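You operate a simulated robot arm through the tools that you are given. There is no shell and no other tool.

Carry out the task below with a simulated robot arm. There is one attempt and no reset: what you move stays moved.

## Task
Swap the motor in the test cradle for the one in Salvage.
Fine: the old one goes to Reuse; clamp the new one and close the guard; power stays off. Set down upright: motor.

It is judged by the outcome, as a careful person would: the job done as asked, and still so three seconds after it is handed in. It fails if anything else is knocked over, pushed out of place, dropped, spilled or broken.

## Robot
A 7-joint arm with a two-finger parallel gripper, fixed in place. Base frame: the origin is at the foot of the arm, x ahead of it, y to its left, z up; the work surface is at about z = 0.88. Lengths are in m, angles in degrees, forces in N, time in s.
Its first joint turns from -132.0 to 132.0 degrees. Payload 3.91 kg.
Tool frame: the origin (TCP) lies between the finger pads and is the grasp point; the fingertips stand 0.03 m ahead of it; z points along the fingers, y is the line along which they close. The gripper opens to 0.11 m. The fingers are 0.02 m wide and 0.01 m thick; the gripper's body (0.048 by 0.112 m) begins 0.055 m behind the TCP.
Orientation is that of the tool frame in the base frame, as [roll, pitch, yaw] about the fixed x, y, z axes, in that order (R = Rz(yaw) Ry(pitch) Rx(roll)). With the fingers straight down and closing along the base's y, the tool's x points along the base's -x, its y along +y and its z along -z.

## Interface
- The arm moves only by the tool drive_tool. Its argument "targets" is a list of rows, each a list of 3 entries, a list of its own where there are three numbers: the shift along the tool's x, y, z in mm, then the turn, a rotation vector about the tool's x, y, z in rad, then the opening in per cent of the stroke, from 0 (shut) to 100 (fully open). In form: [[[tx, ty, tz], [ax, ay, az], jaw], ...]. A call has 1 to 20 rows; each row is the pose to reach, as a shift and turn from the pose commanded when the call began, along the tool's axes at that moment. A row lasts 0.2 s, in which the tool goes at most 0.05 m and 8.6 degrees; a call with a longer step from one row to the next is refused whole, and so is a gripper value outside its range. Where a pose cannot be reached the arm comes as near as it can. A force on the tool above 40 N (or 10 N above the force at the start of the call, whichever is more), or a blocked arm, ends the call early, and 0.2 s more pass. The fingers move at their own pace (about 0.108 m/s each) and stop on an object; they squeeze with about 40 N. The grip force told is the motor's: it shows also when the fingers shut on nothing. Time passes only in rows, and 0.2 s behind the last, so rows that repeat a pose let the fingers close. It gives the time, the measured TCP pose, the force on the tool (base axes), the opening and the grip force at its end, in the units of the frame above (readings bear some noise), with the torque about the TCP (base axes, N m) and any sound that the robot's microphone picked up, and new pictures: "show" is both (left out), scene, wrist or none.
- Cameras (640 x 400 px; columns grow to the right, rows downward): "scene" is fixed at [0.0502, 0.5002, 1.4675]; the picture's right is [0.21, -0.98, 0.00], its down [-0.84, -0.18, -0.50] and it looks along [0.49, 0.11, -0.86] (base axes); focal length 214 px, centre (320, 200). "wrist" rides on the gripper at [0.072, 0.017, -0.103] in the tool frame; the picture's right is [-0.23, 0.97, 0.00], its down [-0.76, -0.18, -0.62] and it looks along [-0.61, -0.14, 0.78] (tool axes); focal length 222 px, centre (320, 200). There is no depth. A picture from a camera that has moved, and an enlarged one, comes with that camera's place and axes in the base frame and with its lens.
- enlarge(camera, box): a new picture of the part [left, top, right, bottom] of that camera's present view, enlarged. The clock stands still meanwhile.
- job_done(): hands the job in; it is judged then, once.

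Nothing tells you positions but the pictures and the camera data. Unless the task says otherwise, let go and move clear before handing in.

The tools are called as name(argument=value, ...) on one line, values as JSON. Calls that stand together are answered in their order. drive_tool: Moves the arm, as the interface text tells. Its arguments: {"type":"object","properties":{"targets":{"type":"array","items":{"type":"array"}},"show":{"type":"string","enum":["both","scene","wrist","none"]}},"required":["targets"]} The other tools are called the same way: enlarge (camera, box) takes an enlarged picture of a part of a camera's view; job_done () hands the job in.

At the start:

```text
time: 0.0
eef_pos: [0.2982, 0.6062, 1.2851]
orientation: [-179.9, -0.1, -179.9]
force: [0.3, -0.4, -0.2]
moment: [-0.01, -0.01, -0.03]
opening: 0.1102
grasp_force: 0.1
```

scene: 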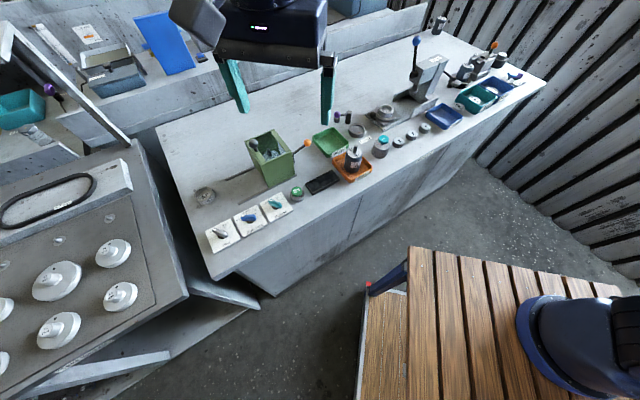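
wrist: 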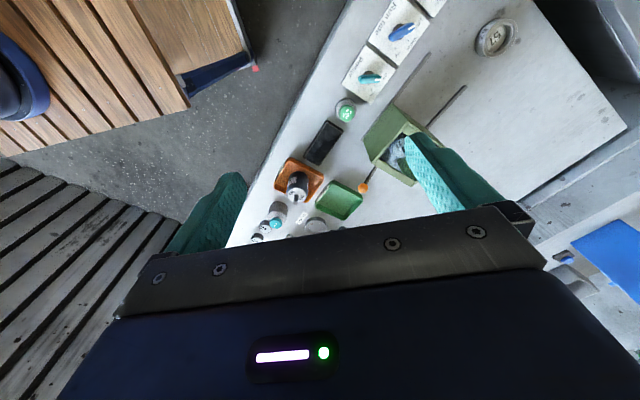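

I see a bench with a green box (perhaps the test cradle with guard), orange and green trays, and various parts along the bench. I'll look closer at the pictures before moving.

enlarge(camera="scene", box=[180, 110, 340, 260])

enlarge(camera="scene", box=[290, 80, 450, 200])

enlarge(camera="scene", box=[380, 10, 560, 140])

enlarge(camera="wrist", box=[230, 60, 450, 240])

```text
2.67 times, centred on (260, 185) of scene
camera zoom: at [0.0502, 0.5002, 1.4675], right [0.21, -0.98, 0.0], down [-0.84, -0.18, -0.5], along [0.49, 0.11, -0.86], focal length 572 px, centre (480, 240)
```

zoom: 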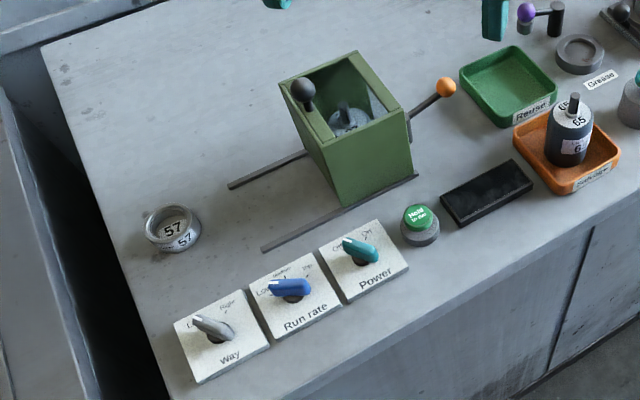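

```text
3.33 times, centred on (370, 140) of scene
camera zoom: at [0.0502, 0.5002, 1.4675], right [0.21, -0.98, 0.0], down [-0.84, -0.18, -0.5], along [0.49, 0.11, -0.86], focal length 715 px, centre (153, 400)
```

zoom: 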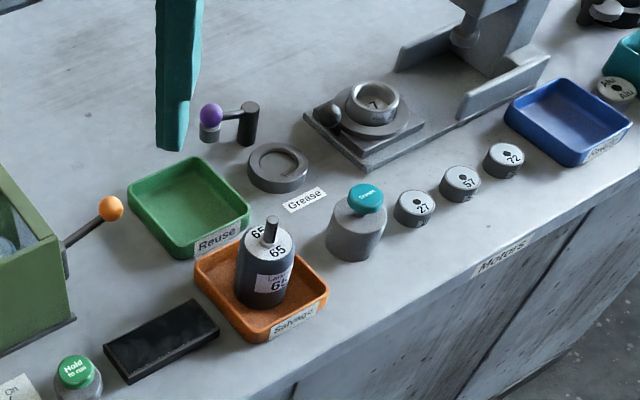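

```text
3.08 times, centred on (470, 75) of scene
camera zoom: at [0.0502, 0.5002, 1.4675], right [0.21, -0.98, 0.0], down [-0.84, -0.18, -0.5], along [0.49, 0.11, -0.86], focal length 660 px, centre (-142, 585)
```

zoom: 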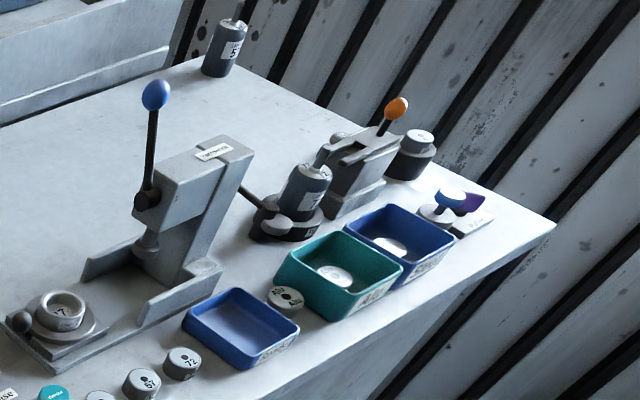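

```text
2.22 times, centred on (340, 150) of wrist
camera zoom: at [0.2243, 0.6223, 1.3875], right [0.23, 0.97, 0.0], down [0.76, -0.18, 0.62], along [0.61, -0.14, -0.78], focal length 494 px, centre (276, 311)
```

zoom: 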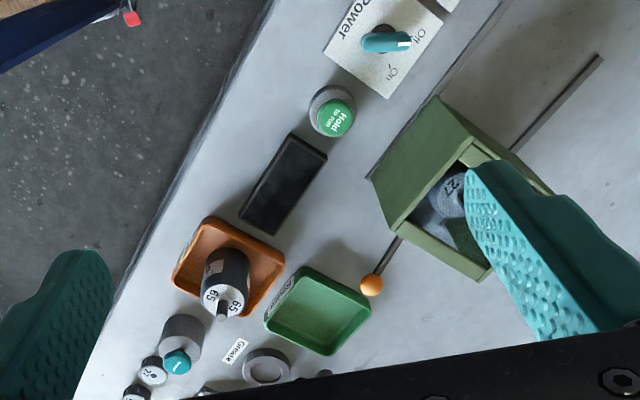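

The green box on two rails appears to be the guard around the test cradle (motor 27 inside), with the orange lever as the clamp. Motor 65 stands in the orange Salvage tray and the green Reuse tray is next to it. I'll move the wrist camera over for a better look.

drive_tool(targets=[[[12, 44, 0], [0, 0, 0], 100], [[24, 88, 0], [0, 0, 0], 100], [[36, 132, 0], [0, 0, 0], 100], [[48, 174, 0], [0, 0, 0], 100], [[48, 174, 0], [0, 0, 0], 100]])

```text
time: 1.2
eef_pos: [0.2488, 0.7784, 1.2854]
orientation: [179.9, -0.1, 179.9]
force: [-0.6, -0.6, 0.3]
moment: [0.0, 0.01, 0.0]
opening: 0.1098
grasp_force: 0.1
camera wrist: at [0.1755, 0.7952, 1.3875], right [0.23, 0.97, 0.0], down [0.76, -0.18, 0.62], along [0.61, -0.14, -0.78], focal length 222 px, centre (320, 200)
```

scene: 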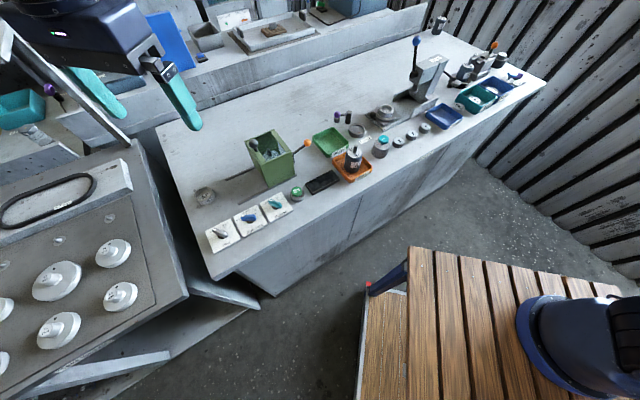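
wrist: 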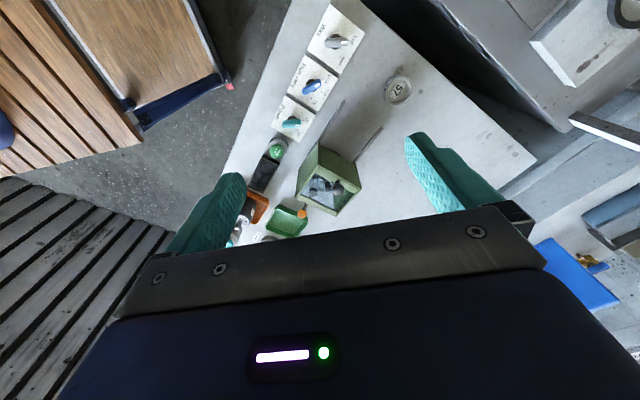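

enlarge(camera="wrist", box=[250, 120, 410, 240])

enlarge(camera="scene", box=[230, 110, 330, 210])

```text
3.33 times, centred on (330, 180) of wrist
camera zoom: at [0.1755, 0.7952, 1.3875], right [0.23, 0.97, 0.0], down [0.76, -0.18, 0.62], along [0.61, -0.14, -0.78], focal length 740 px, centre (287, 267)
```

zoom: 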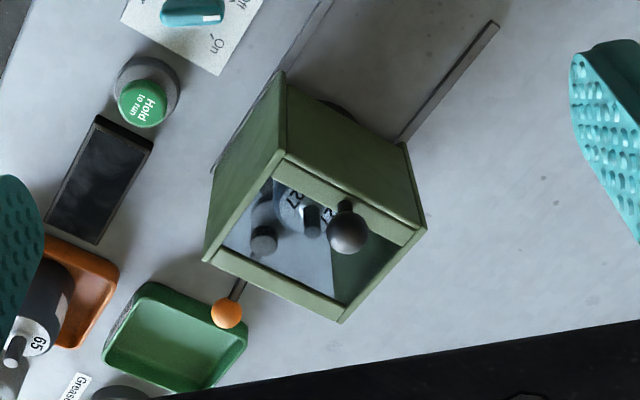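

```text
4.00 times, centred on (280, 160) of scene
camera zoom: at [0.0502, 0.5002, 1.4675], right [0.21, -0.98, 0.0], down [-0.84, -0.18, -0.5], along [0.49, 0.11, -0.86], focal length 858 px, centre (480, 360)
```

zoom: 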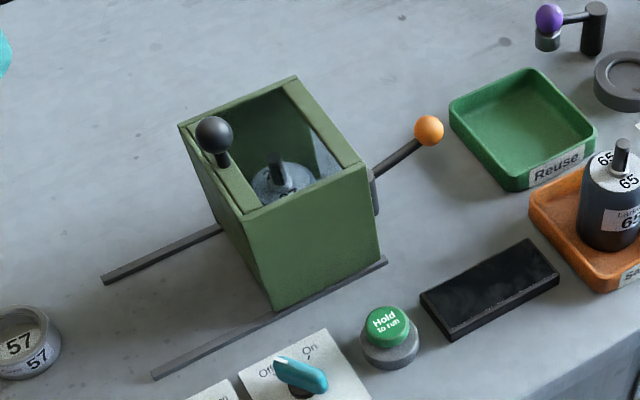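

The guard looks like a sliding hood on two rails with a black knob on top (about x 0.433, y 0.774, z 1.037), and the rails run diagonally at about 45°. I'll turn the tool 45° to line up with the rails and move in for a closer look.

drive_tool(targets=[[[-13, -16, 22], [0, 0, -0.131], 100], [[-26, -32, 45], [0, 0, -0.262], 100], [[-39, -48, 67], [0, 0, -0.393], 100], [[-52, -63, 90], [0, 0, -0.524], 100], [[-65, -79, 112], [0, 0, -0.655], 100], [[-78, -95, 135], [0, 0, -0.785], 100], [[-78, -95, 135], [0, 0, -0.785], 100]])

```text
time: 2.8
eef_pos: [0.3271, 0.6832, 1.1499]
orientation: [-179.9, 0.0, -134.8]
force: [0.0, 0.3, -1.2]
moment: [0.03, -0.01, -0.01]
opening: 0.1098
grasp_force: 0.1
camera wrist: at [0.2636, 0.6442, 1.2512], right [-0.53, 0.85, 0.0], down [0.66, 0.41, 0.62], along [0.53, 0.33, -0.78], focal length 222 px, centre (320, 200)
```

scene: 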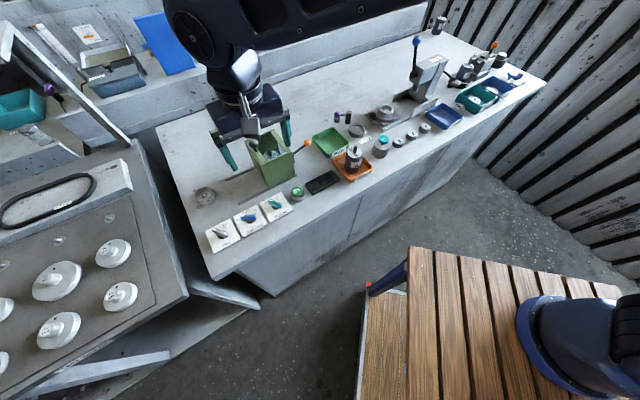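
wrist: 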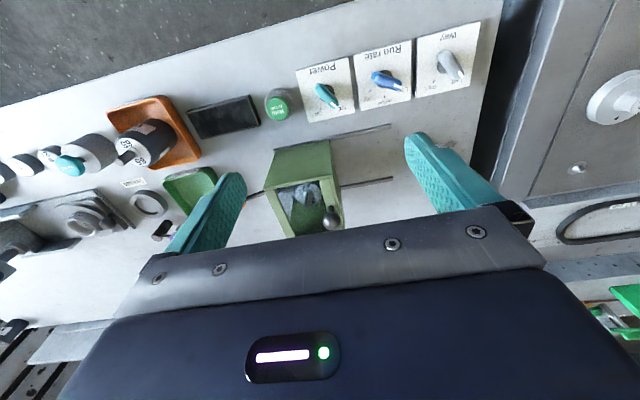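

enlarge(camera="wrist", box=[230, 110, 390, 250])

enlarge(camera="scene", box=[190, 110, 330, 210])

```text
2.86 times, centred on (310, 180) of wrist
camera zoom: at [0.2636, 0.6442, 1.2512], right [-0.53, 0.85, 0.0], down [0.66, 0.41, 0.62], along [0.53, 0.33, -0.78], focal length 635 px, centre (349, 257)
```

zoom: 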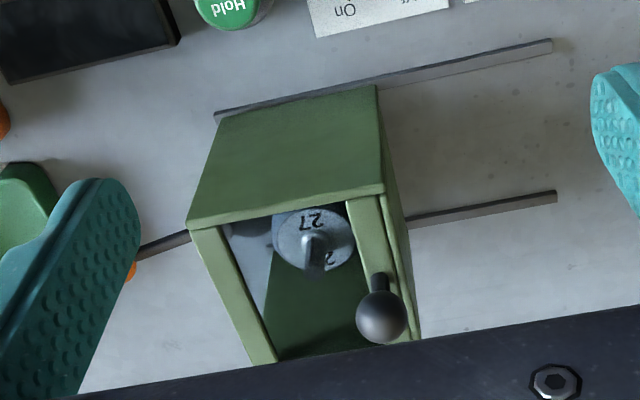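

```text
4.00 times, centred on (260, 160) of scene
camera zoom: at [0.0502, 0.5002, 1.4675], right [0.21, -0.98, 0.0], down [-0.84, -0.18, -0.5], along [0.49, 0.11, -0.86], focal length 858 px, centre (560, 360)
```

zoom: 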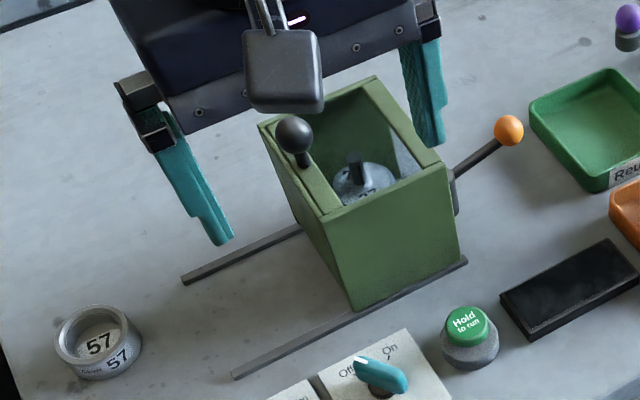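

The knob sits on the left top bar of the guard. I'll move the tool directly above it, staying clear, to check the alignment.

drive_tool(targets=[[[-45, -4, 0], [0, 0, 0], 100], [[-90, -8, 10], [0, 0, 0], 100], [[-134, -13, 30], [0, 0, 0], 70], [[-134, -13, 30], [0, 0, 0], 60]])

```text
time: 3.8
eef_pos: [0.4323, 0.7708, 1.1212]
orientation: [179.9, -0.1, -135.1]
force: [-0.3, -0.4, 0.4]
moment: [0.01, -0.06, 0.03]
opening: 0.0659
grasp_force: 0.0
camera wrist: at [0.368, 0.7309, 1.2229], right [-0.53, 0.85, 0.0], down [0.66, 0.41, 0.62], along [0.53, 0.33, -0.78], focal length 222 px, centre (320, 200)
```

scene: 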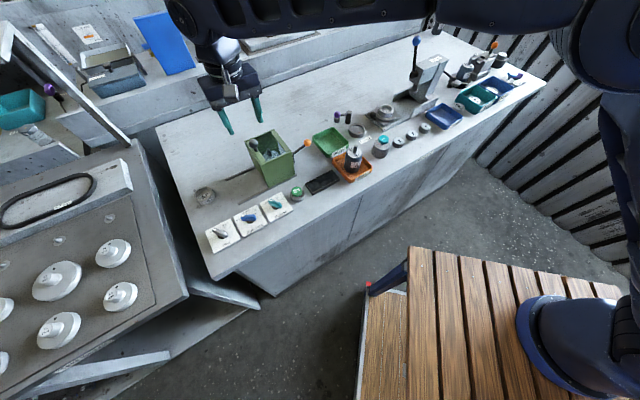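
wrist: 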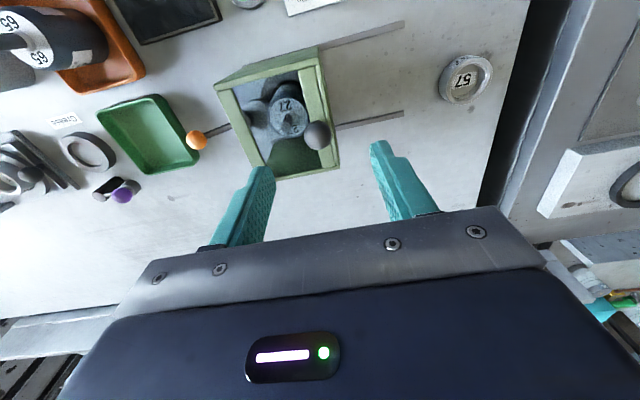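

The tool is now nearly centred above the knob. I'll descend so the fingertips stay just above the guard's top bar and close on the ball.

drive_tool(targets=[[[-1, -2, 30], [0, 0, 0], 60], [[-1, -2, 60], [0, 0, 0], 60], [[-1, -2, 76], [0, 0, 0], 60], [[-1, -2, 76], [0, 0, 0], 60]])

```text
time: 4.8
eef_pos: [0.4327, 0.7702, 1.0453]
orientation: [-180.0, 0.0, -135.0]
force: [0.5, 0.1, 0.3]
moment: [-0.02, -0.01, 0.02]
opening: 0.0656
grasp_force: 0.0
camera wrist: at [0.3702, 0.7303, 1.1459], right [-0.53, 0.85, 0.0], down [0.66, 0.41, 0.62], along [0.53, 0.33, -0.78], focal length 222 px, centre (320, 200)
```

scene: 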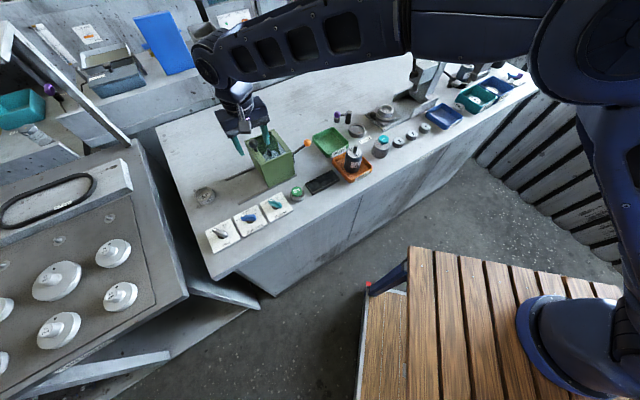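
wrist: 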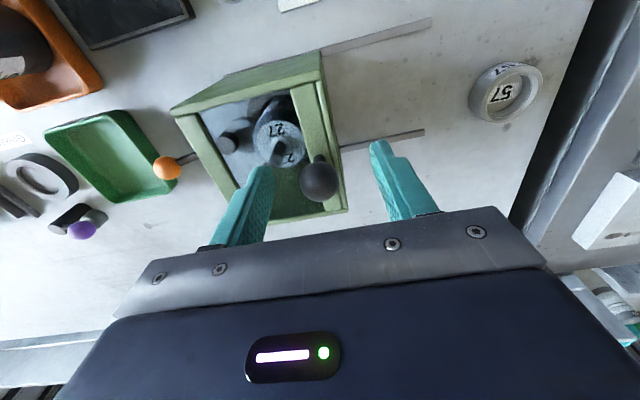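

The ball is centred between the fingers, about 1 cm below the grasp point. I'll close on it.

drive_tool(targets=[[[0, 0, 2], [0, 0, 0], 40], [[0, 0, 2], [0, 0, 0], 10], [[0, 0, 2], [0, 0, 0], 0], [[0, 0, 2], [0, 0, 0], 0]], show="wrist")

```text
time: 5.8
eef_pos: [0.4334, 0.7705, 1.0422]
orientation: [-180.0, 0.0, -135.0]
force: [3.1, -2.9, -0.1]
moment: [0.06, -0.14, -0.03]
opening: 0.0254
grasp_force: 45.0
camera wrist: at [0.3702, 0.73, 1.1442], right [-0.53, 0.85, 0.0], down [0.66, 0.41, 0.62], along [0.53, 0.33, -0.78], focal length 222 px, centre (320, 200)
```

wrist: 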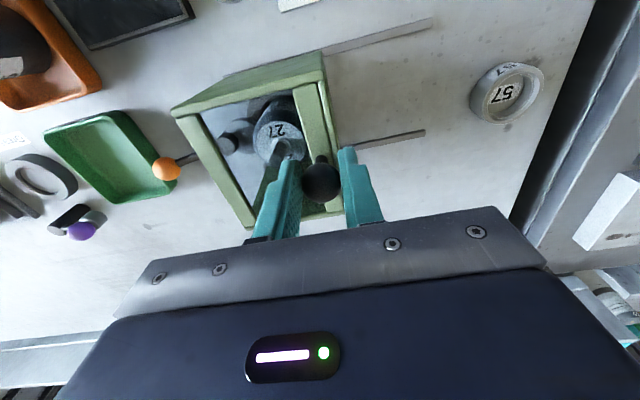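

The knob is held (25 mm). I'll slide the guard gently toward the free end of the rails.

drive_tool(targets=[[[0, 8, 2], [0, 0, 0], 0], [[0, 16, 2], [0, 0, 0], 0], [[0, 24, 2], [0, 0, 0], 0], [[0, 32, 2], [0, 0, 0], 0]], show="both")

```text
time: 6.8
eef_pos: [0.4112, 0.7929, 1.0427]
orientation: [179.9, 0.2, -135.0]
force: [6.4, 7.5, 22.8]
moment: [0.09, 0.13, 0.08]
opening: 0.0256
grasp_force: 44.7
camera wrist: at [0.3471, 0.7525, 1.144], right [-0.53, 0.85, 0.0], down [0.66, 0.41, 0.62], along [0.53, 0.33, -0.78], focal length 222 px, centre (320, 200)
```

scene: 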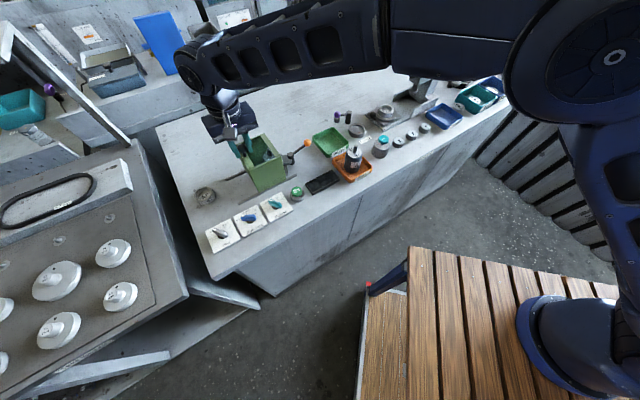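
wrist: 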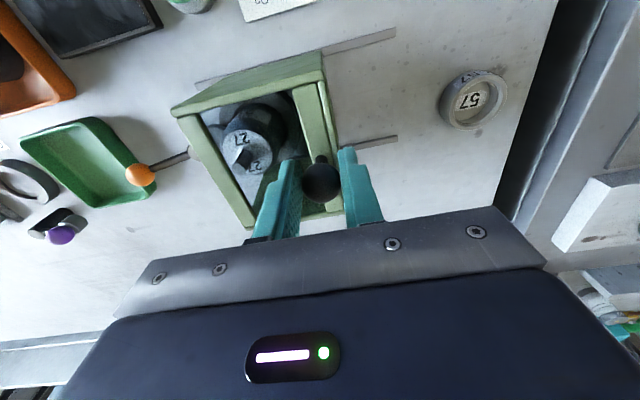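

The guard slides. I pressed down slightly, so I'll relax that and continue to the end of the travel in small steps.

drive_tool(targets=[[[-1, 0, -3], [0, 0, 0], 0], [[-1, 8, -3], [0, 0, 0], 0], [[-1, 16, -3], [0, 0, 0], 0], [[-1, 24, -3], [0, 0, 0], 0], [[-1, 32, -3], [0, 0, 0], 0]], show="both")

```text
time: 8.0
eef_pos: [0.3878, 0.8155, 1.0423]
orientation: [179.9, -0.1, -135.0]
force: [-2.9, -3.1, -7.3]
moment: [-0.17, 0.37, -0.08]
opening: 0.0253
grasp_force: 45.0
camera wrist: at [0.3244, 0.776, 1.1442], right [-0.53, 0.85, 0.0], down [0.66, 0.41, 0.62], along [0.53, 0.33, -0.78], focal length 222 px, centre (320, 200)
```

scene: 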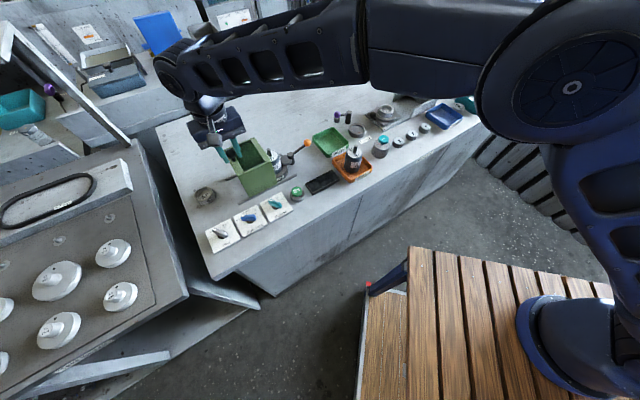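
wrist: 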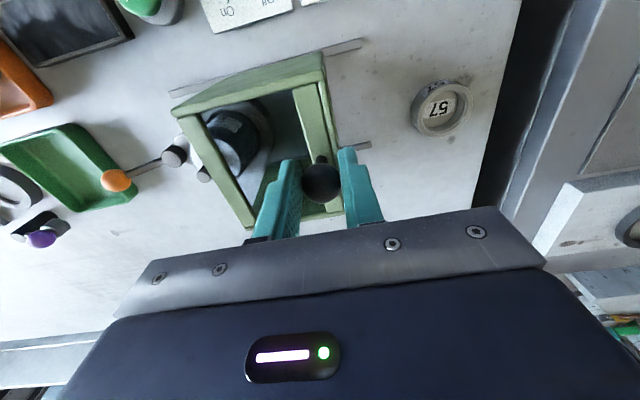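

drive_tool(targets=[[[0, 8, 0.5], [0, 0, 0], 0], [[0, 16, 0.5], [0, 0, 0], 0], [[0, 24, 0.5], [0, 0, 0], 0], [[0, 32, 0.5], [0, 0, 0], 0], [[0, 38, 0.5], [0, 0, 0], 0]], show="both")

```text
time: 9.2
eef_pos: [0.3634, 0.8387, 1.0425]
orientation: [-179.7, -0.2, -135.1]
force: [-1.4, -7.5, 3.1]
moment: [-0.29, 0.03, -0.01]
opening: 0.0257
grasp_force: 45.3
stopped in row 5: the force on the tool passed its limit at 42 N (the readings are from after the stop); the commanded pose is now the measured one
camera wrist: at [0.3004, 0.8012, 1.1446], right [-0.53, 0.85, -0.01], down [0.66, 0.42, 0.62], along [0.53, 0.32, -0.78], focal length 222 px, centre (320, 200)
```

scene: 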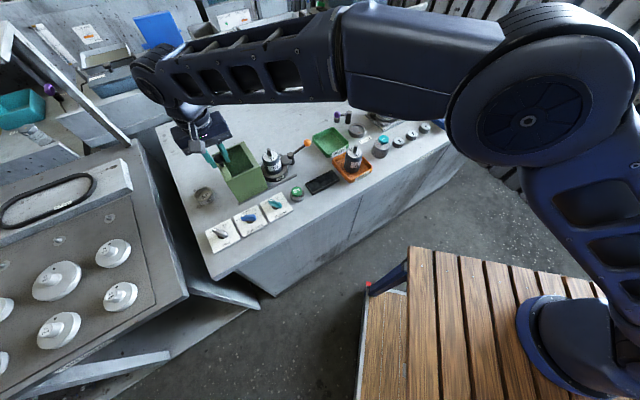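
wrist: 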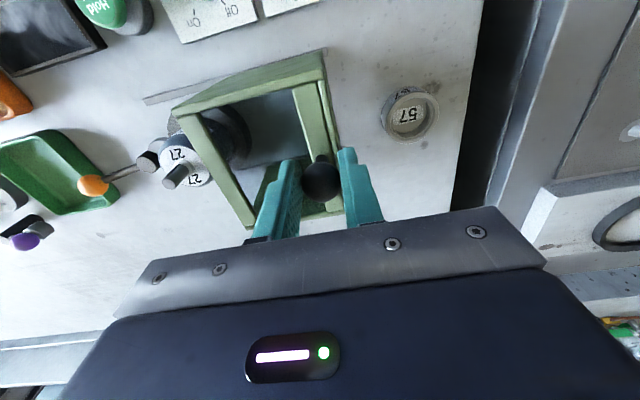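

The guard hit its end stop after about 98 mm of travel; the cradle with motor 27 is now exposed. I'll release the knob and rise straight up.

drive_tool(targets=[[[0, 0, 0], [0, 0, 0], 30], [[0, 0, 0], [0, 0, 0], 60], [[0, 0, -40], [0, 0, 0], 60], [[0, 0, -90], [0, 0, 0], 60], [[0, 0, -120], [0, 0, 0], 80]], show="both")

enlarge(camera="scene", box=[220, 110, 340, 210])

enlarge(camera="wrist", box=[100, 60, 300, 220])

```text
time: 10.4
eef_pos: [0.3647, 0.8413, 1.1609]
orientation: [-179.7, -0.2, -135.1]
force: [0.6, 0.5, -1.6]
moment: [-0.01, 0.0, 0.01]
opening: 0.0879
grasp_force: 0.0
camera wrist: at [0.3004, 0.8027, 1.2629], right [-0.53, 0.85, -0.01], down [0.66, 0.42, 0.62], along [0.53, 0.32, -0.78], focal length 222 px, centre (320, 200)
```

scene: 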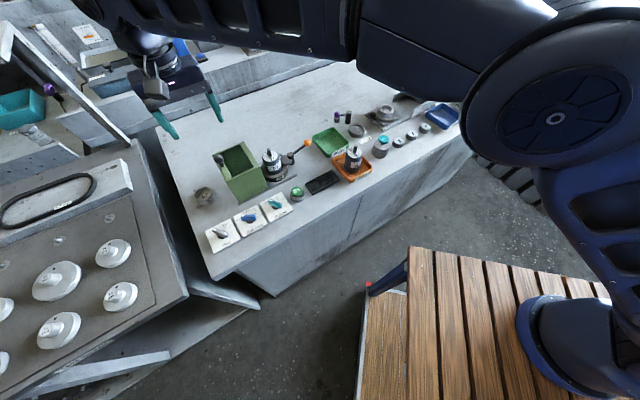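
wrist: 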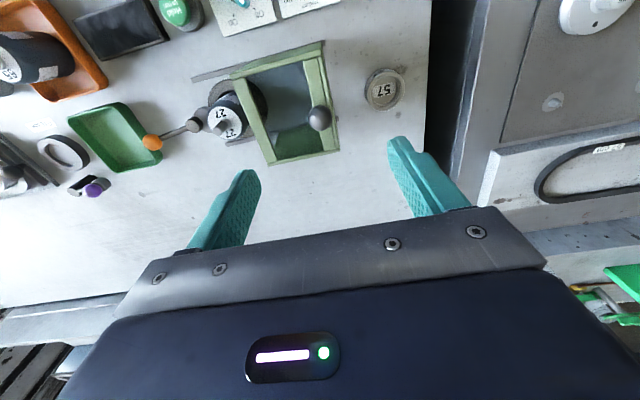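

```text
4.00 times, centred on (280, 160) of scene
camera zoom: at [0.0502, 0.5002, 1.4675], right [0.21, -0.98, 0.0], down [-0.84, -0.18, -0.5], along [0.49, 0.11, -0.86], focal length 858 px, centre (480, 360)
```

zoom: 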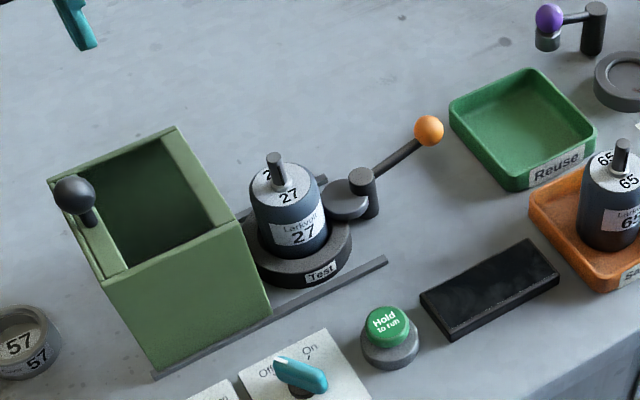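

```text
2.50 times, centred on (200, 140) of wrist
camera zoom: at [0.3004, 0.8027, 1.2629], right [-0.53, 0.85, -0.01], down [0.66, 0.42, 0.62], along [0.53, 0.32, -0.78], focal length 555 px, centre (620, 350)
```

zoom: 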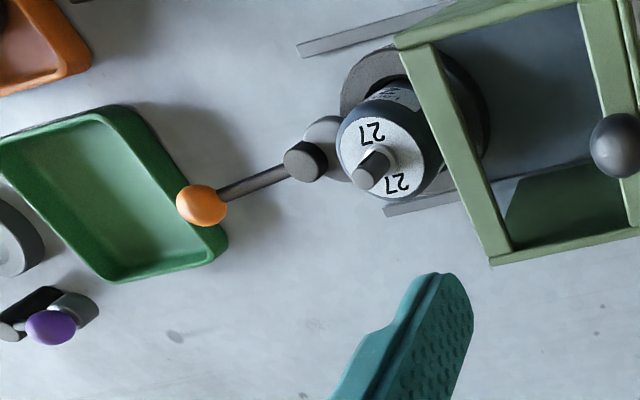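

Now the cradle is visible: a round "Test" seat holding motor 27, with a cam clamp on a vertical post (about 0.499, 0.700) whose orange-ball lever points away at about (0.557, 0.657, 0.945). I'll get a closer view of the clamp from the front.

drive_tool(targets=[[[28, -40, 0], [0, 0, 0], 80], [[57, -80, 10], [0, 0, 0], 80], [[85, -120, 40], [0, 0, 0], 80], [[114, -160, 70], [0, 0, 0], 80], [[114, -170, 99], [0, 0, 0], 80], [[114, -170, 99], [0, 0, 0], 80]], show="wrist")

enlarge(camera="wrist", box=[200, 80, 400, 230])

```text
refused: row 2 steps farther than a row can; nothing moved
```

```text
2.67 times, centred on (300, 155) of wrist
camera zoom: at [0.3004, 0.8027, 1.2629], right [-0.53, 0.85, -0.01], down [0.66, 0.42, 0.62], along [0.53, 0.32, -0.78], focal length 592 px, centre (373, 320)
```

zoom: 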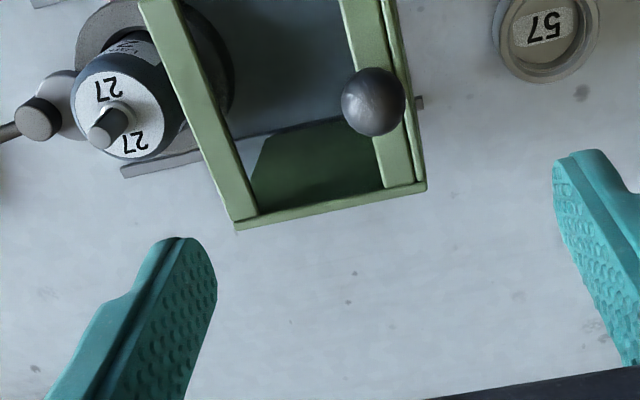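

The move was refused for a too-large step; I'll redo it with smaller steps.

drive_tool(targets=[[[20, -28, 0], [0, 0, 0], 80], [[42, -60, 5], [0, 0, 0], 80], [[64, -92, 20], [0, 0, 0], 80], [[86, -124, 40], [0, 0, 0], 80], [[108, -156, 62], [0, 0, 0], 80], [[114, -170, 99], [0, 0, 0], 80], [[114, -170, 99], [0, 0, 0], 80]], show="wrist")

enlarge(camera="wrist", box=[220, 80, 420, 230])

```text
time: 12.0
eef_pos: [0.4032, 0.6394, 1.0638]
orientation: [-179.7, -0.2, -135.2]
force: [0.6, 0.2, 0.2]
moment: [0.0, -0.03, -0.02]
opening: 0.0881
grasp_force: 0.1
camera wrist: at [0.3392, 0.6015, 1.166], right [-0.53, 0.85, -0.01], down [0.66, 0.42, 0.62], along [0.53, 0.32, -0.78], focal length 222 px, centre (320, 200)
```

wrist: 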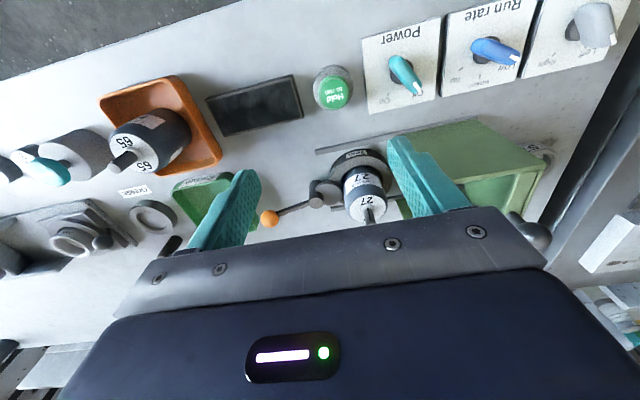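

```text
2.67 times, centred on (320, 155) of wrist
camera zoom: at [0.3392, 0.6015, 1.166], right [-0.53, 0.85, -0.01], down [0.66, 0.42, 0.62], along [0.53, 0.32, -0.78], focal length 592 px, centre (320, 320)
```

zoom: 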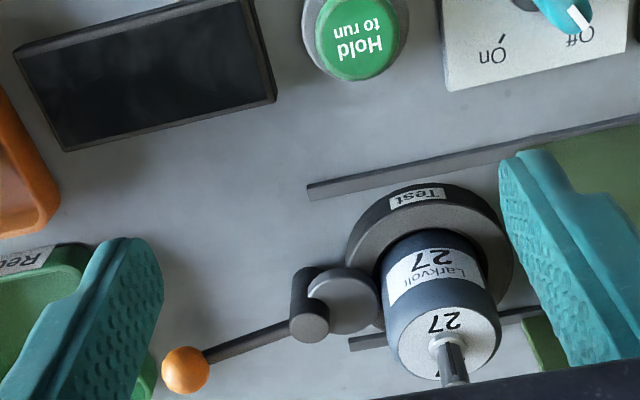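

The cam clamp is closed against motor 27, and its lever can swing about the vertical post. I'll rise, turn the tool 90° so the fingers can straddle the lever ball, and hover over it.

drive_tool(targets=[[[-11, -9, -15], [0, 0, 0.143], 80], [[-22, -18, -30], [0, 0, 0.286], 80], [[-33, -26, -36], [0, 0, 0.429], 80], [[-44, -35, -36], [0, 0, 0.571], 80], [[-55, -44, -36], [0, 0, 0.714], 80], [[-66, -52, -36], [0, 0, 0.857], 70], [[-77, -61, -36], [0, 0, 1.0], 60], [[-88, -70, -36], [0, 0, 1.143], 50], [[-99, -79, -36], [0, 0, 1.285], 50], [[-110, -87, -36], [0, 0, 1.428], 50], [[-122, -96, -36], [0, 0, 1.571], 50], [[-122, -96, -36], [0, 0, 1.571], 50]], show="both")

```text
time: 14.6
eef_pos: [0.5571, 0.6573, 1.1004]
orientation: [-179.8, 0.4, 134.8]
force: [0.2, 0.3, -0.3]
moment: [-0.01, -0.02, 0.02]
opening: 0.0548
grasp_force: 0.2
camera wrist: at [0.5178, 0.7215, 1.2023], right [0.85, 0.53, 0.0], down [0.41, -0.66, 0.63], along [0.33, -0.54, -0.78], focal length 222 px, centre (320, 200)
```

scene: 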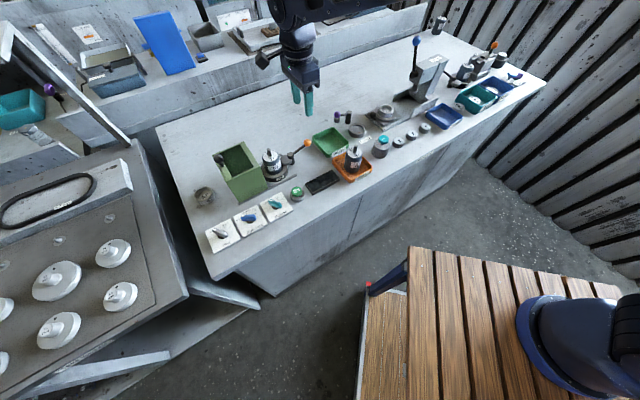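
wrist: 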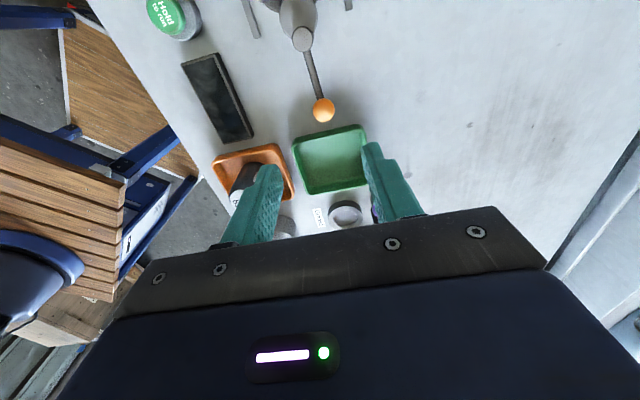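

The ball is almost exactly on the tool axis. I'll descend with the fingers open around it.

drive_tool(targets=[[[-1, 1, 40], [0, 0, 0], 50], [[-2, 3, 80], [0, 0, 0], 50], [[-2, 3, 105], [0, 0, 0], 50], [[-2, 3, 105], [0, 0, 0], 50]], show="both")

enlarge(camera="wrist", box=[220, 60, 420, 220])

```text
time: 15.6
eef_pos: [0.5605, 0.6571, 0.9951]
orientation: [-179.9, 0.3, 134.8]
force: [0.0, -0.1, 0.3]
moment: [-0.03, 0.0, 0.01]
opening: 0.055
grasp_force: 0.0
camera wrist: at [0.5215, 0.7213, 1.096], right [0.85, 0.53, 0.0], down [0.41, -0.66, 0.63], along [0.33, -0.53, -0.78], focal length 222 px, centre (320, 200)
```

scene: 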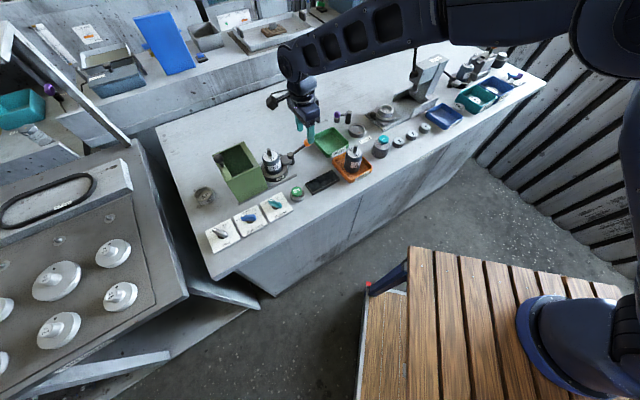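
wrist: 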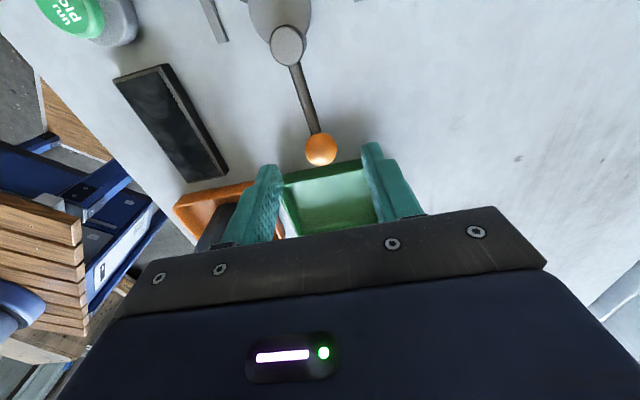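

```text
2.50 times, centred on (320, 140) of wrist
camera zoom: at [0.5215, 0.7213, 1.096], right [0.85, 0.53, 0.0], down [0.41, -0.66, 0.63], along [0.33, -0.53, -0.78], focal length 555 px, centre (320, 350)
```

zoom: 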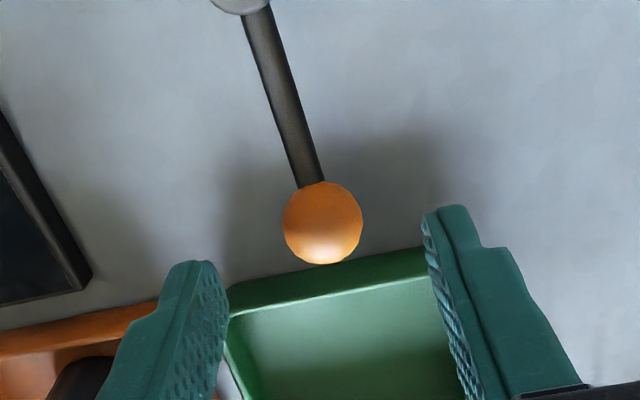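

The ball (24 mm) is centred between the fingers. I'll lower the rest of the way, narrow the fingers around the ball, and nudge the lever toward the back of the bench while watching forces.

drive_tool(targets=[[[0, 0, 20], [0, 0, 0], 50], [[0, 0, 42], [0, 0, 0], 50], [[0, 0, 42], [0, 0, 0], 33], [[0, 0, 42], [0, 0, 0], 33], [[0, 5, 42], [0, 0, 0], 33], [[0, 10, 42], [0, 0, 0], 33], [[0, 15, 42], [0, 0, 0], 33]], show="both")

enlarge(camera="wrist", box=[200, 0, 440, 220])

```text
time: 17.2
eef_pos: [0.571, 0.6678, 0.954]
orientation: [-179.8, 0.3, 134.9]
force: [-0.1, 0.3, 0.0]
moment: [0.01, 0.0, 0.0]
opening: 0.0362
grasp_force: 0.1
camera wrist: at [0.532, 0.7321, 1.0545], right [0.85, 0.53, 0.0], down [0.41, -0.66, 0.63], along [0.33, -0.53, -0.78], focal length 222 px, centre (320, 200)
```

scene: 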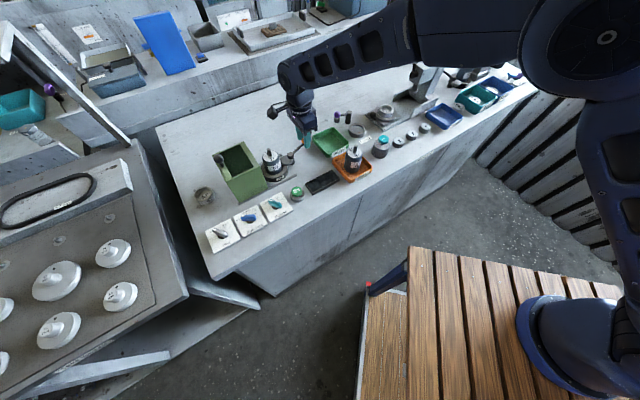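
wrist: 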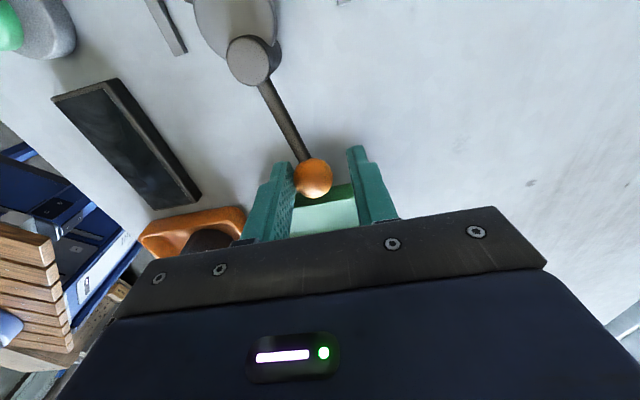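

```text
1.82 times, centred on (320, 110) of wrist
camera zoom: at [0.532, 0.7321, 1.0545], right [0.85, 0.53, 0.0], down [0.41, -0.66, 0.63], along [0.33, -0.53, -0.78], focal length 404 px, centre (320, 364)
```

zoom: 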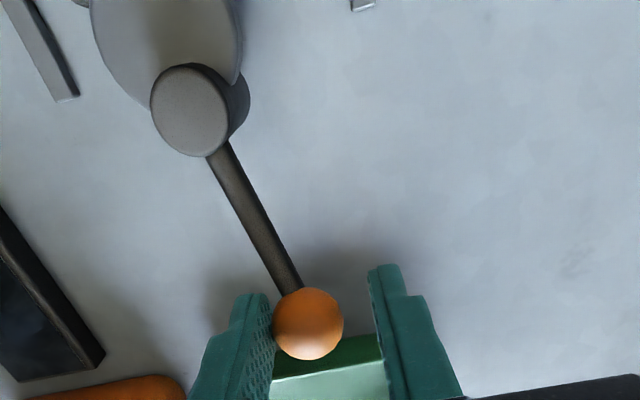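

The lever moves freely toward the back (cam turning off the motor). I'll swing it further along its arc.

drive_tool(targets=[[[3, 8.2, 0], [0, 0, -0.12], 33], [[7, 15.9, 0], [0, 0, -0.24], 33], [[11.9, 23.1, 0], [0, 0, -0.36], 33], [[17.6, 29.7, 0], [0, 0, -0.48], 33], [[24, 35.5, 0], [0, 0, -0.6], 33], [[31.1, 40.5, 0], [0, 0, -0.72], 33], [[38.8, 44.7, 0], [0, 0, -0.84], 33]], show="both")

enlarge(camera="scene", box=[220, 110, 340, 210])

```text
time: 18.8
eef_pos: [0.5758, 0.7272, 0.9536]
orientation: [-179.6, 0.0, -176.9]
force: [-0.5, -0.5, 0.3]
moment: [-0.01, 0.01, 0.02]
opening: 0.0362
grasp_force: 0.1
camera wrist: at [0.5022, 0.741, 1.0548], right [0.17, 0.98, -0.01], down [0.77, -0.13, 0.62], along [0.61, -0.11, -0.78], focal length 222 px, centre (320, 200)
```

scene: 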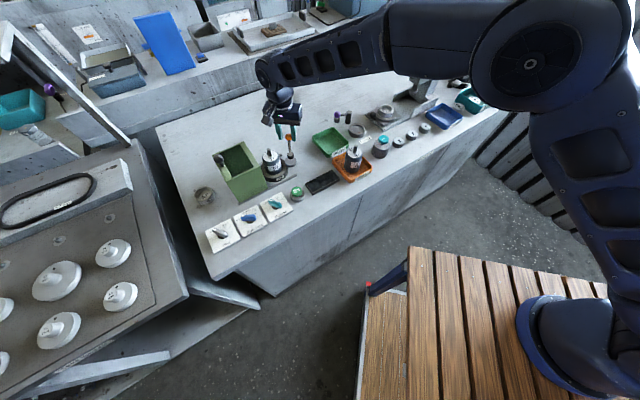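
wrist: 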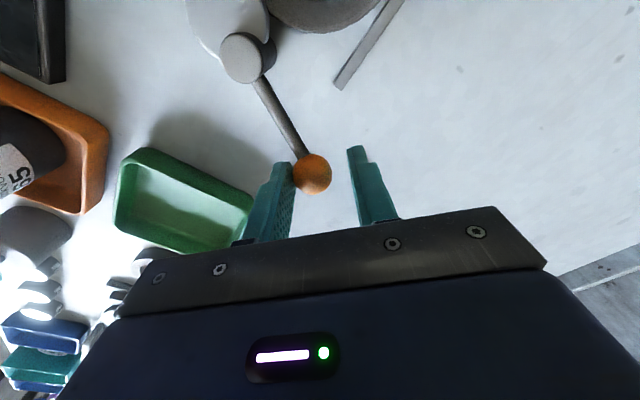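

```text
4.00 times, centred on (280, 160) of scene
camera zoom: at [0.0502, 0.5002, 1.4675], right [0.21, -0.98, 0.0], down [-0.84, -0.18, -0.5], along [0.49, 0.11, -0.86], focal length 858 px, centre (480, 360)
```

zoom: 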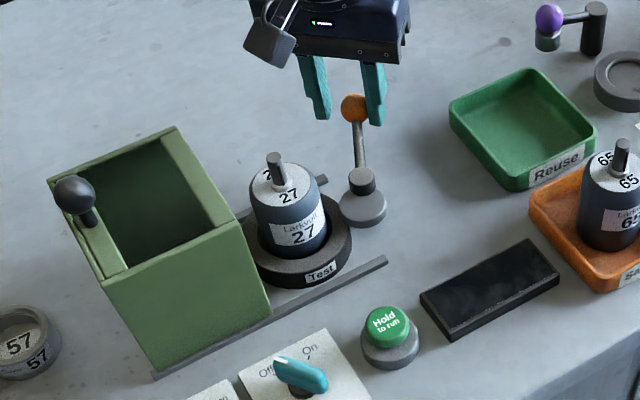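

The cam is swinging away from the motor. I'll continue about 35° more to give full clearance, then look.

drive_tool(targets=[[[3, 8.2, 0], [0, 0, -0.12], 33], [[7, 15.9, 0], [0, 0, -0.24], 33], [[11.9, 23.1, 0], [0, 0, -0.36], 33], [[17.6, 29.7, 0], [0, 0, -0.48], 33], [[24, 35.5, 0], [0, 0, -0.6], 33]], show="both")

enlarge(camera="scene", box=[220, 110, 340, 210])

```text
time: 20.1
eef_pos: [0.5579, 0.755, 0.9505]
orientation: [-179.1, -0.3, -143.4]
force: [14.9, -19.9, 3.3]
moment: [-0.58, 0.04, 0.06]
opening: 0.0488
grasp_force: 12.0
stopped in row 5: the force on the tool passed its limit at 42 N (the readings are from after the stop); the commanded pose is now the measured one
camera wrist: at [0.4891, 0.7274, 1.0534], right [-0.4, 0.92, -0.02], down [0.71, 0.32, 0.62], along [0.58, 0.24, -0.78], focal length 222 px, centre (320, 200)
```

scene: 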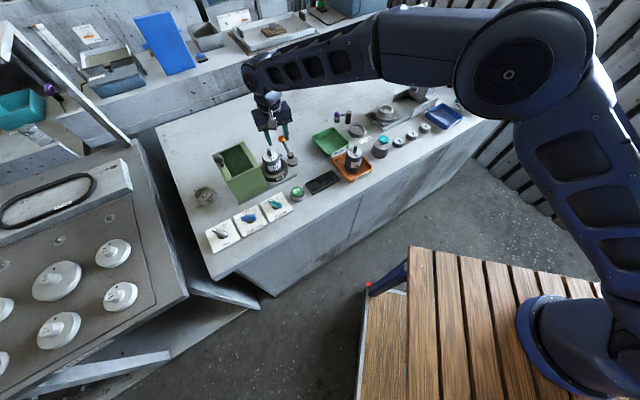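
wrist: 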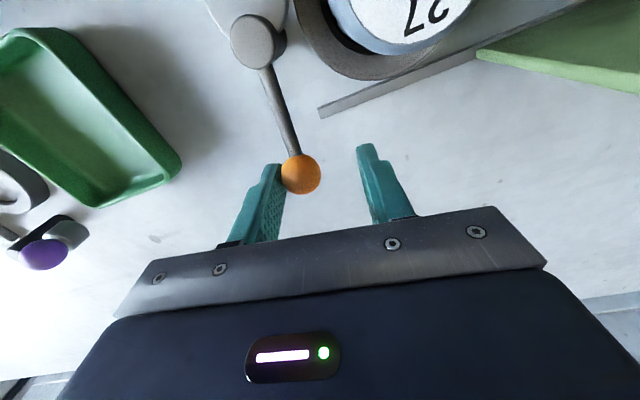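

```text
4.00 times, centred on (280, 160) of scene
camera zoom: at [0.0502, 0.5002, 1.4675], right [0.21, -0.98, 0.0], down [-0.84, -0.18, -0.5], along [0.49, 0.11, -0.86], focal length 858 px, centre (480, 360)
```

zoom: 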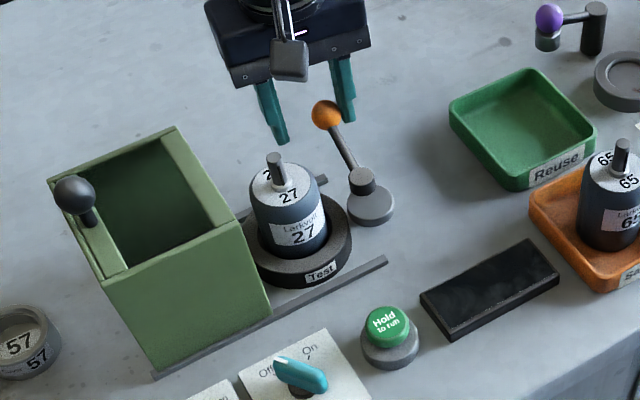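

The lever reached its end stop (about 90° swing); the cam is clear of the motor. I'll back off, open, and rise.

drive_tool(targets=[[[0, -5, 0], [0, 0, 0], 45], [[0, -3, 0], [0, 0, 0], 60], [[0, -3, -40], [0, 0, 0], 60], [[0, -3, -85], [0, 0, 0], 80], [[0, -3, -130], [0, 0, 0], 80]], show="both")

enlarge(camera="scene", box=[220, 110, 340, 210])

enlarge(camera="wrist", box=[220, 40, 420, 190])

```text
time: 21.3
eef_pos: [0.5562, 0.7573, 1.0841]
orientation: [-179.2, -0.3, -143.3]
force: [-0.4, 0.0, -1.1]
moment: [-0.04, 0.01, -0.02]
opening: 0.0881
grasp_force: 0.0
camera wrist: at [0.4874, 0.7284, 1.1839], right [-0.4, 0.92, -0.01], down [0.71, 0.32, 0.62], along [0.57, 0.24, -0.78], focal length 222 px, centre (320, 200)
```

scene: 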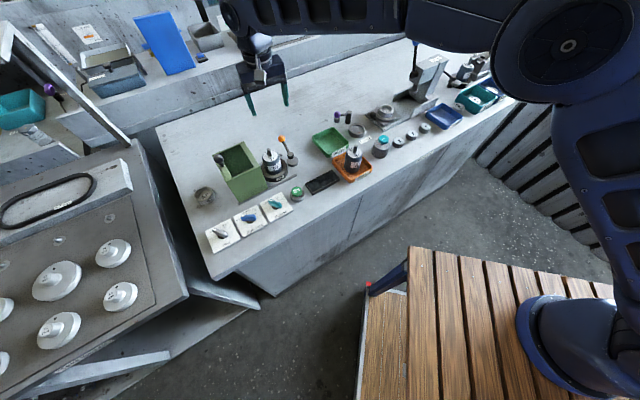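
wrist: 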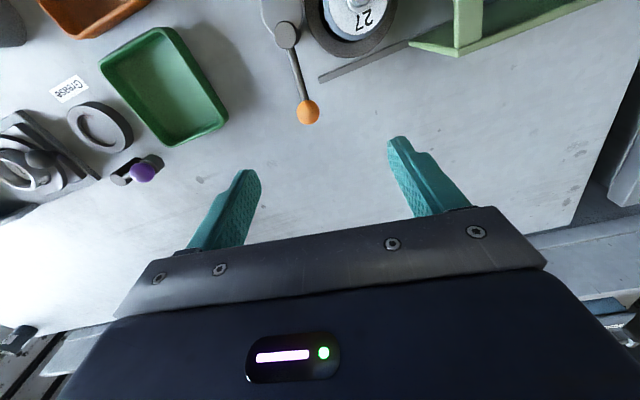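

```text
4.00 times, centred on (280, 160) of scene
camera zoom: at [0.0502, 0.5002, 1.4675], right [0.21, -0.98, 0.0], down [-0.84, -0.18, -0.5], along [0.49, 0.11, -0.86], focal length 858 px, centre (480, 360)
```

zoom: 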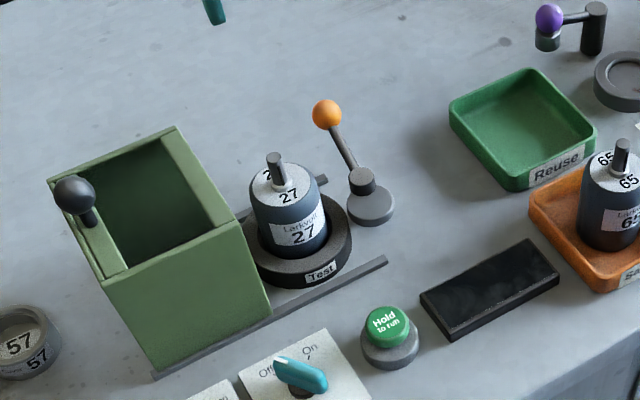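

```text
2.67 times, centred on (320, 115) of wrist
camera zoom: at [0.4874, 0.7284, 1.1839], right [-0.4, 0.92, -0.01], down [0.71, 0.32, 0.62], along [0.57, 0.24, -0.78], focal length 592 px, centre (320, 427)
```

zoom: 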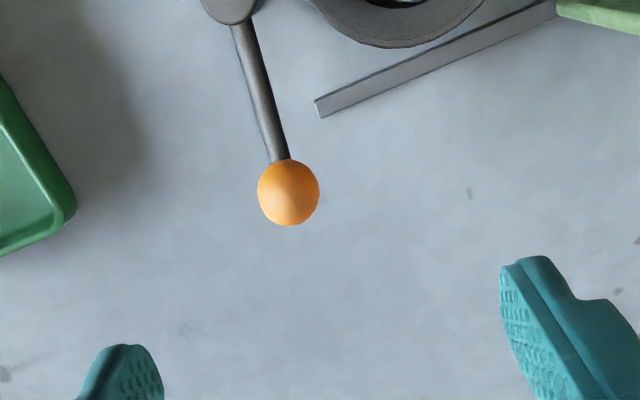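

The clamp is open and the lever stays put. Next I'll go above motor 27 (around 0.455, 0.744) with the fingers closing across the rails so they clear the guard and the cam post.

drive_tool(targets=[[[9, 5, -6], [-0.0015, 0.0006, 0.1426], 100], [[18, 10, -6], [-0.003, 0.0012, 0.2852], 100], [[27, 15, -6], [-0.0045, 0.0018, 0.4278], 100], [[36, 20, -6], [-0.006, 0.0024, 0.5704], 100], [[45, 25, -6], [-0.0076, 0.003, 0.713], 100], [[54, 30, -6], [-0.009, 0.0035, 0.8556], 100], [[63, 35, -6], [-0.0106, 0.0041, 0.9982], 100], [[72, 40, -6], [-0.012, 0.0047, 1.1408], 100], [[81, 45, -6], [-0.0136, 0.0053, 1.2834], 100], [[89, 50, -6], [-0.0151, 0.0059, 1.426], 100], [[89, 50, -6], [-0.0151, 0.0059, 1.426], 100]], show="both")

enlarge(camera="wrist", box=[220, 60, 420, 220])

```text
time: 23.7
eef_pos: [0.4539, 0.7451, 1.0867]
orientation: [179.9, -0.2, 135.1]
force: [0.3, 0.2, -0.1]
moment: [-0.01, 0.0, -0.02]
opening: 0.11
grasp_force: 0.1
camera wrist: at [0.4153, 0.8073, 1.1894], right [0.85, 0.53, 0.0], down [0.41, -0.67, 0.62], along [0.33, -0.53, -0.78], focal length 222 px, centre (320, 200)
```

scene: 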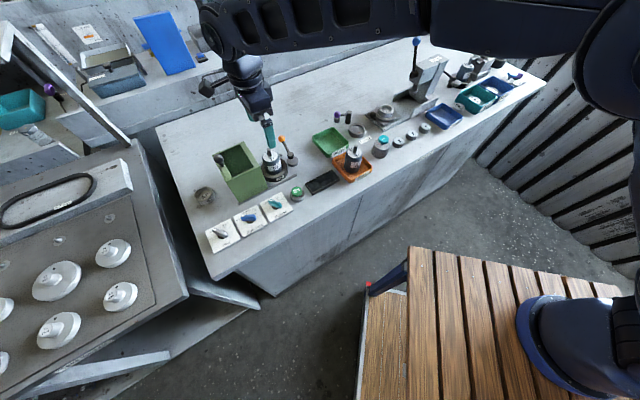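
wrist: 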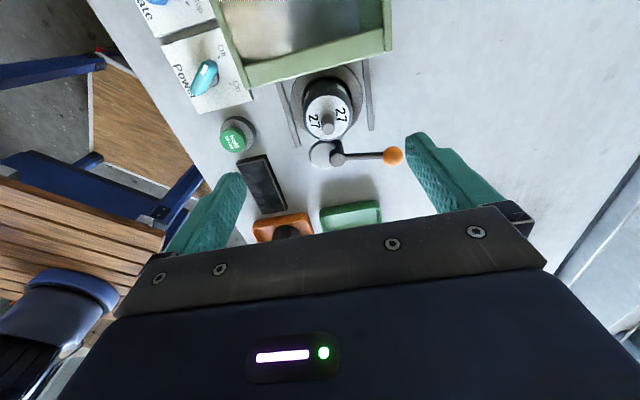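

```text
2.50 times, centred on (320, 140) of wrist
camera zoom: at [0.4153, 0.8073, 1.1894], right [0.85, 0.53, 0.0], down [0.41, -0.67, 0.62], along [0.33, -0.53, -0.78], focal length 555 px, centre (320, 350)
```

zoom: 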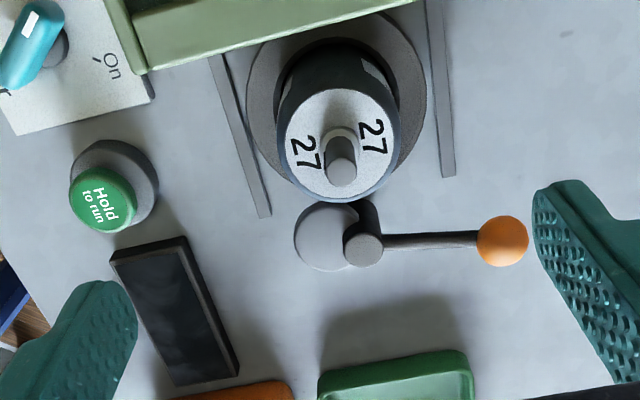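

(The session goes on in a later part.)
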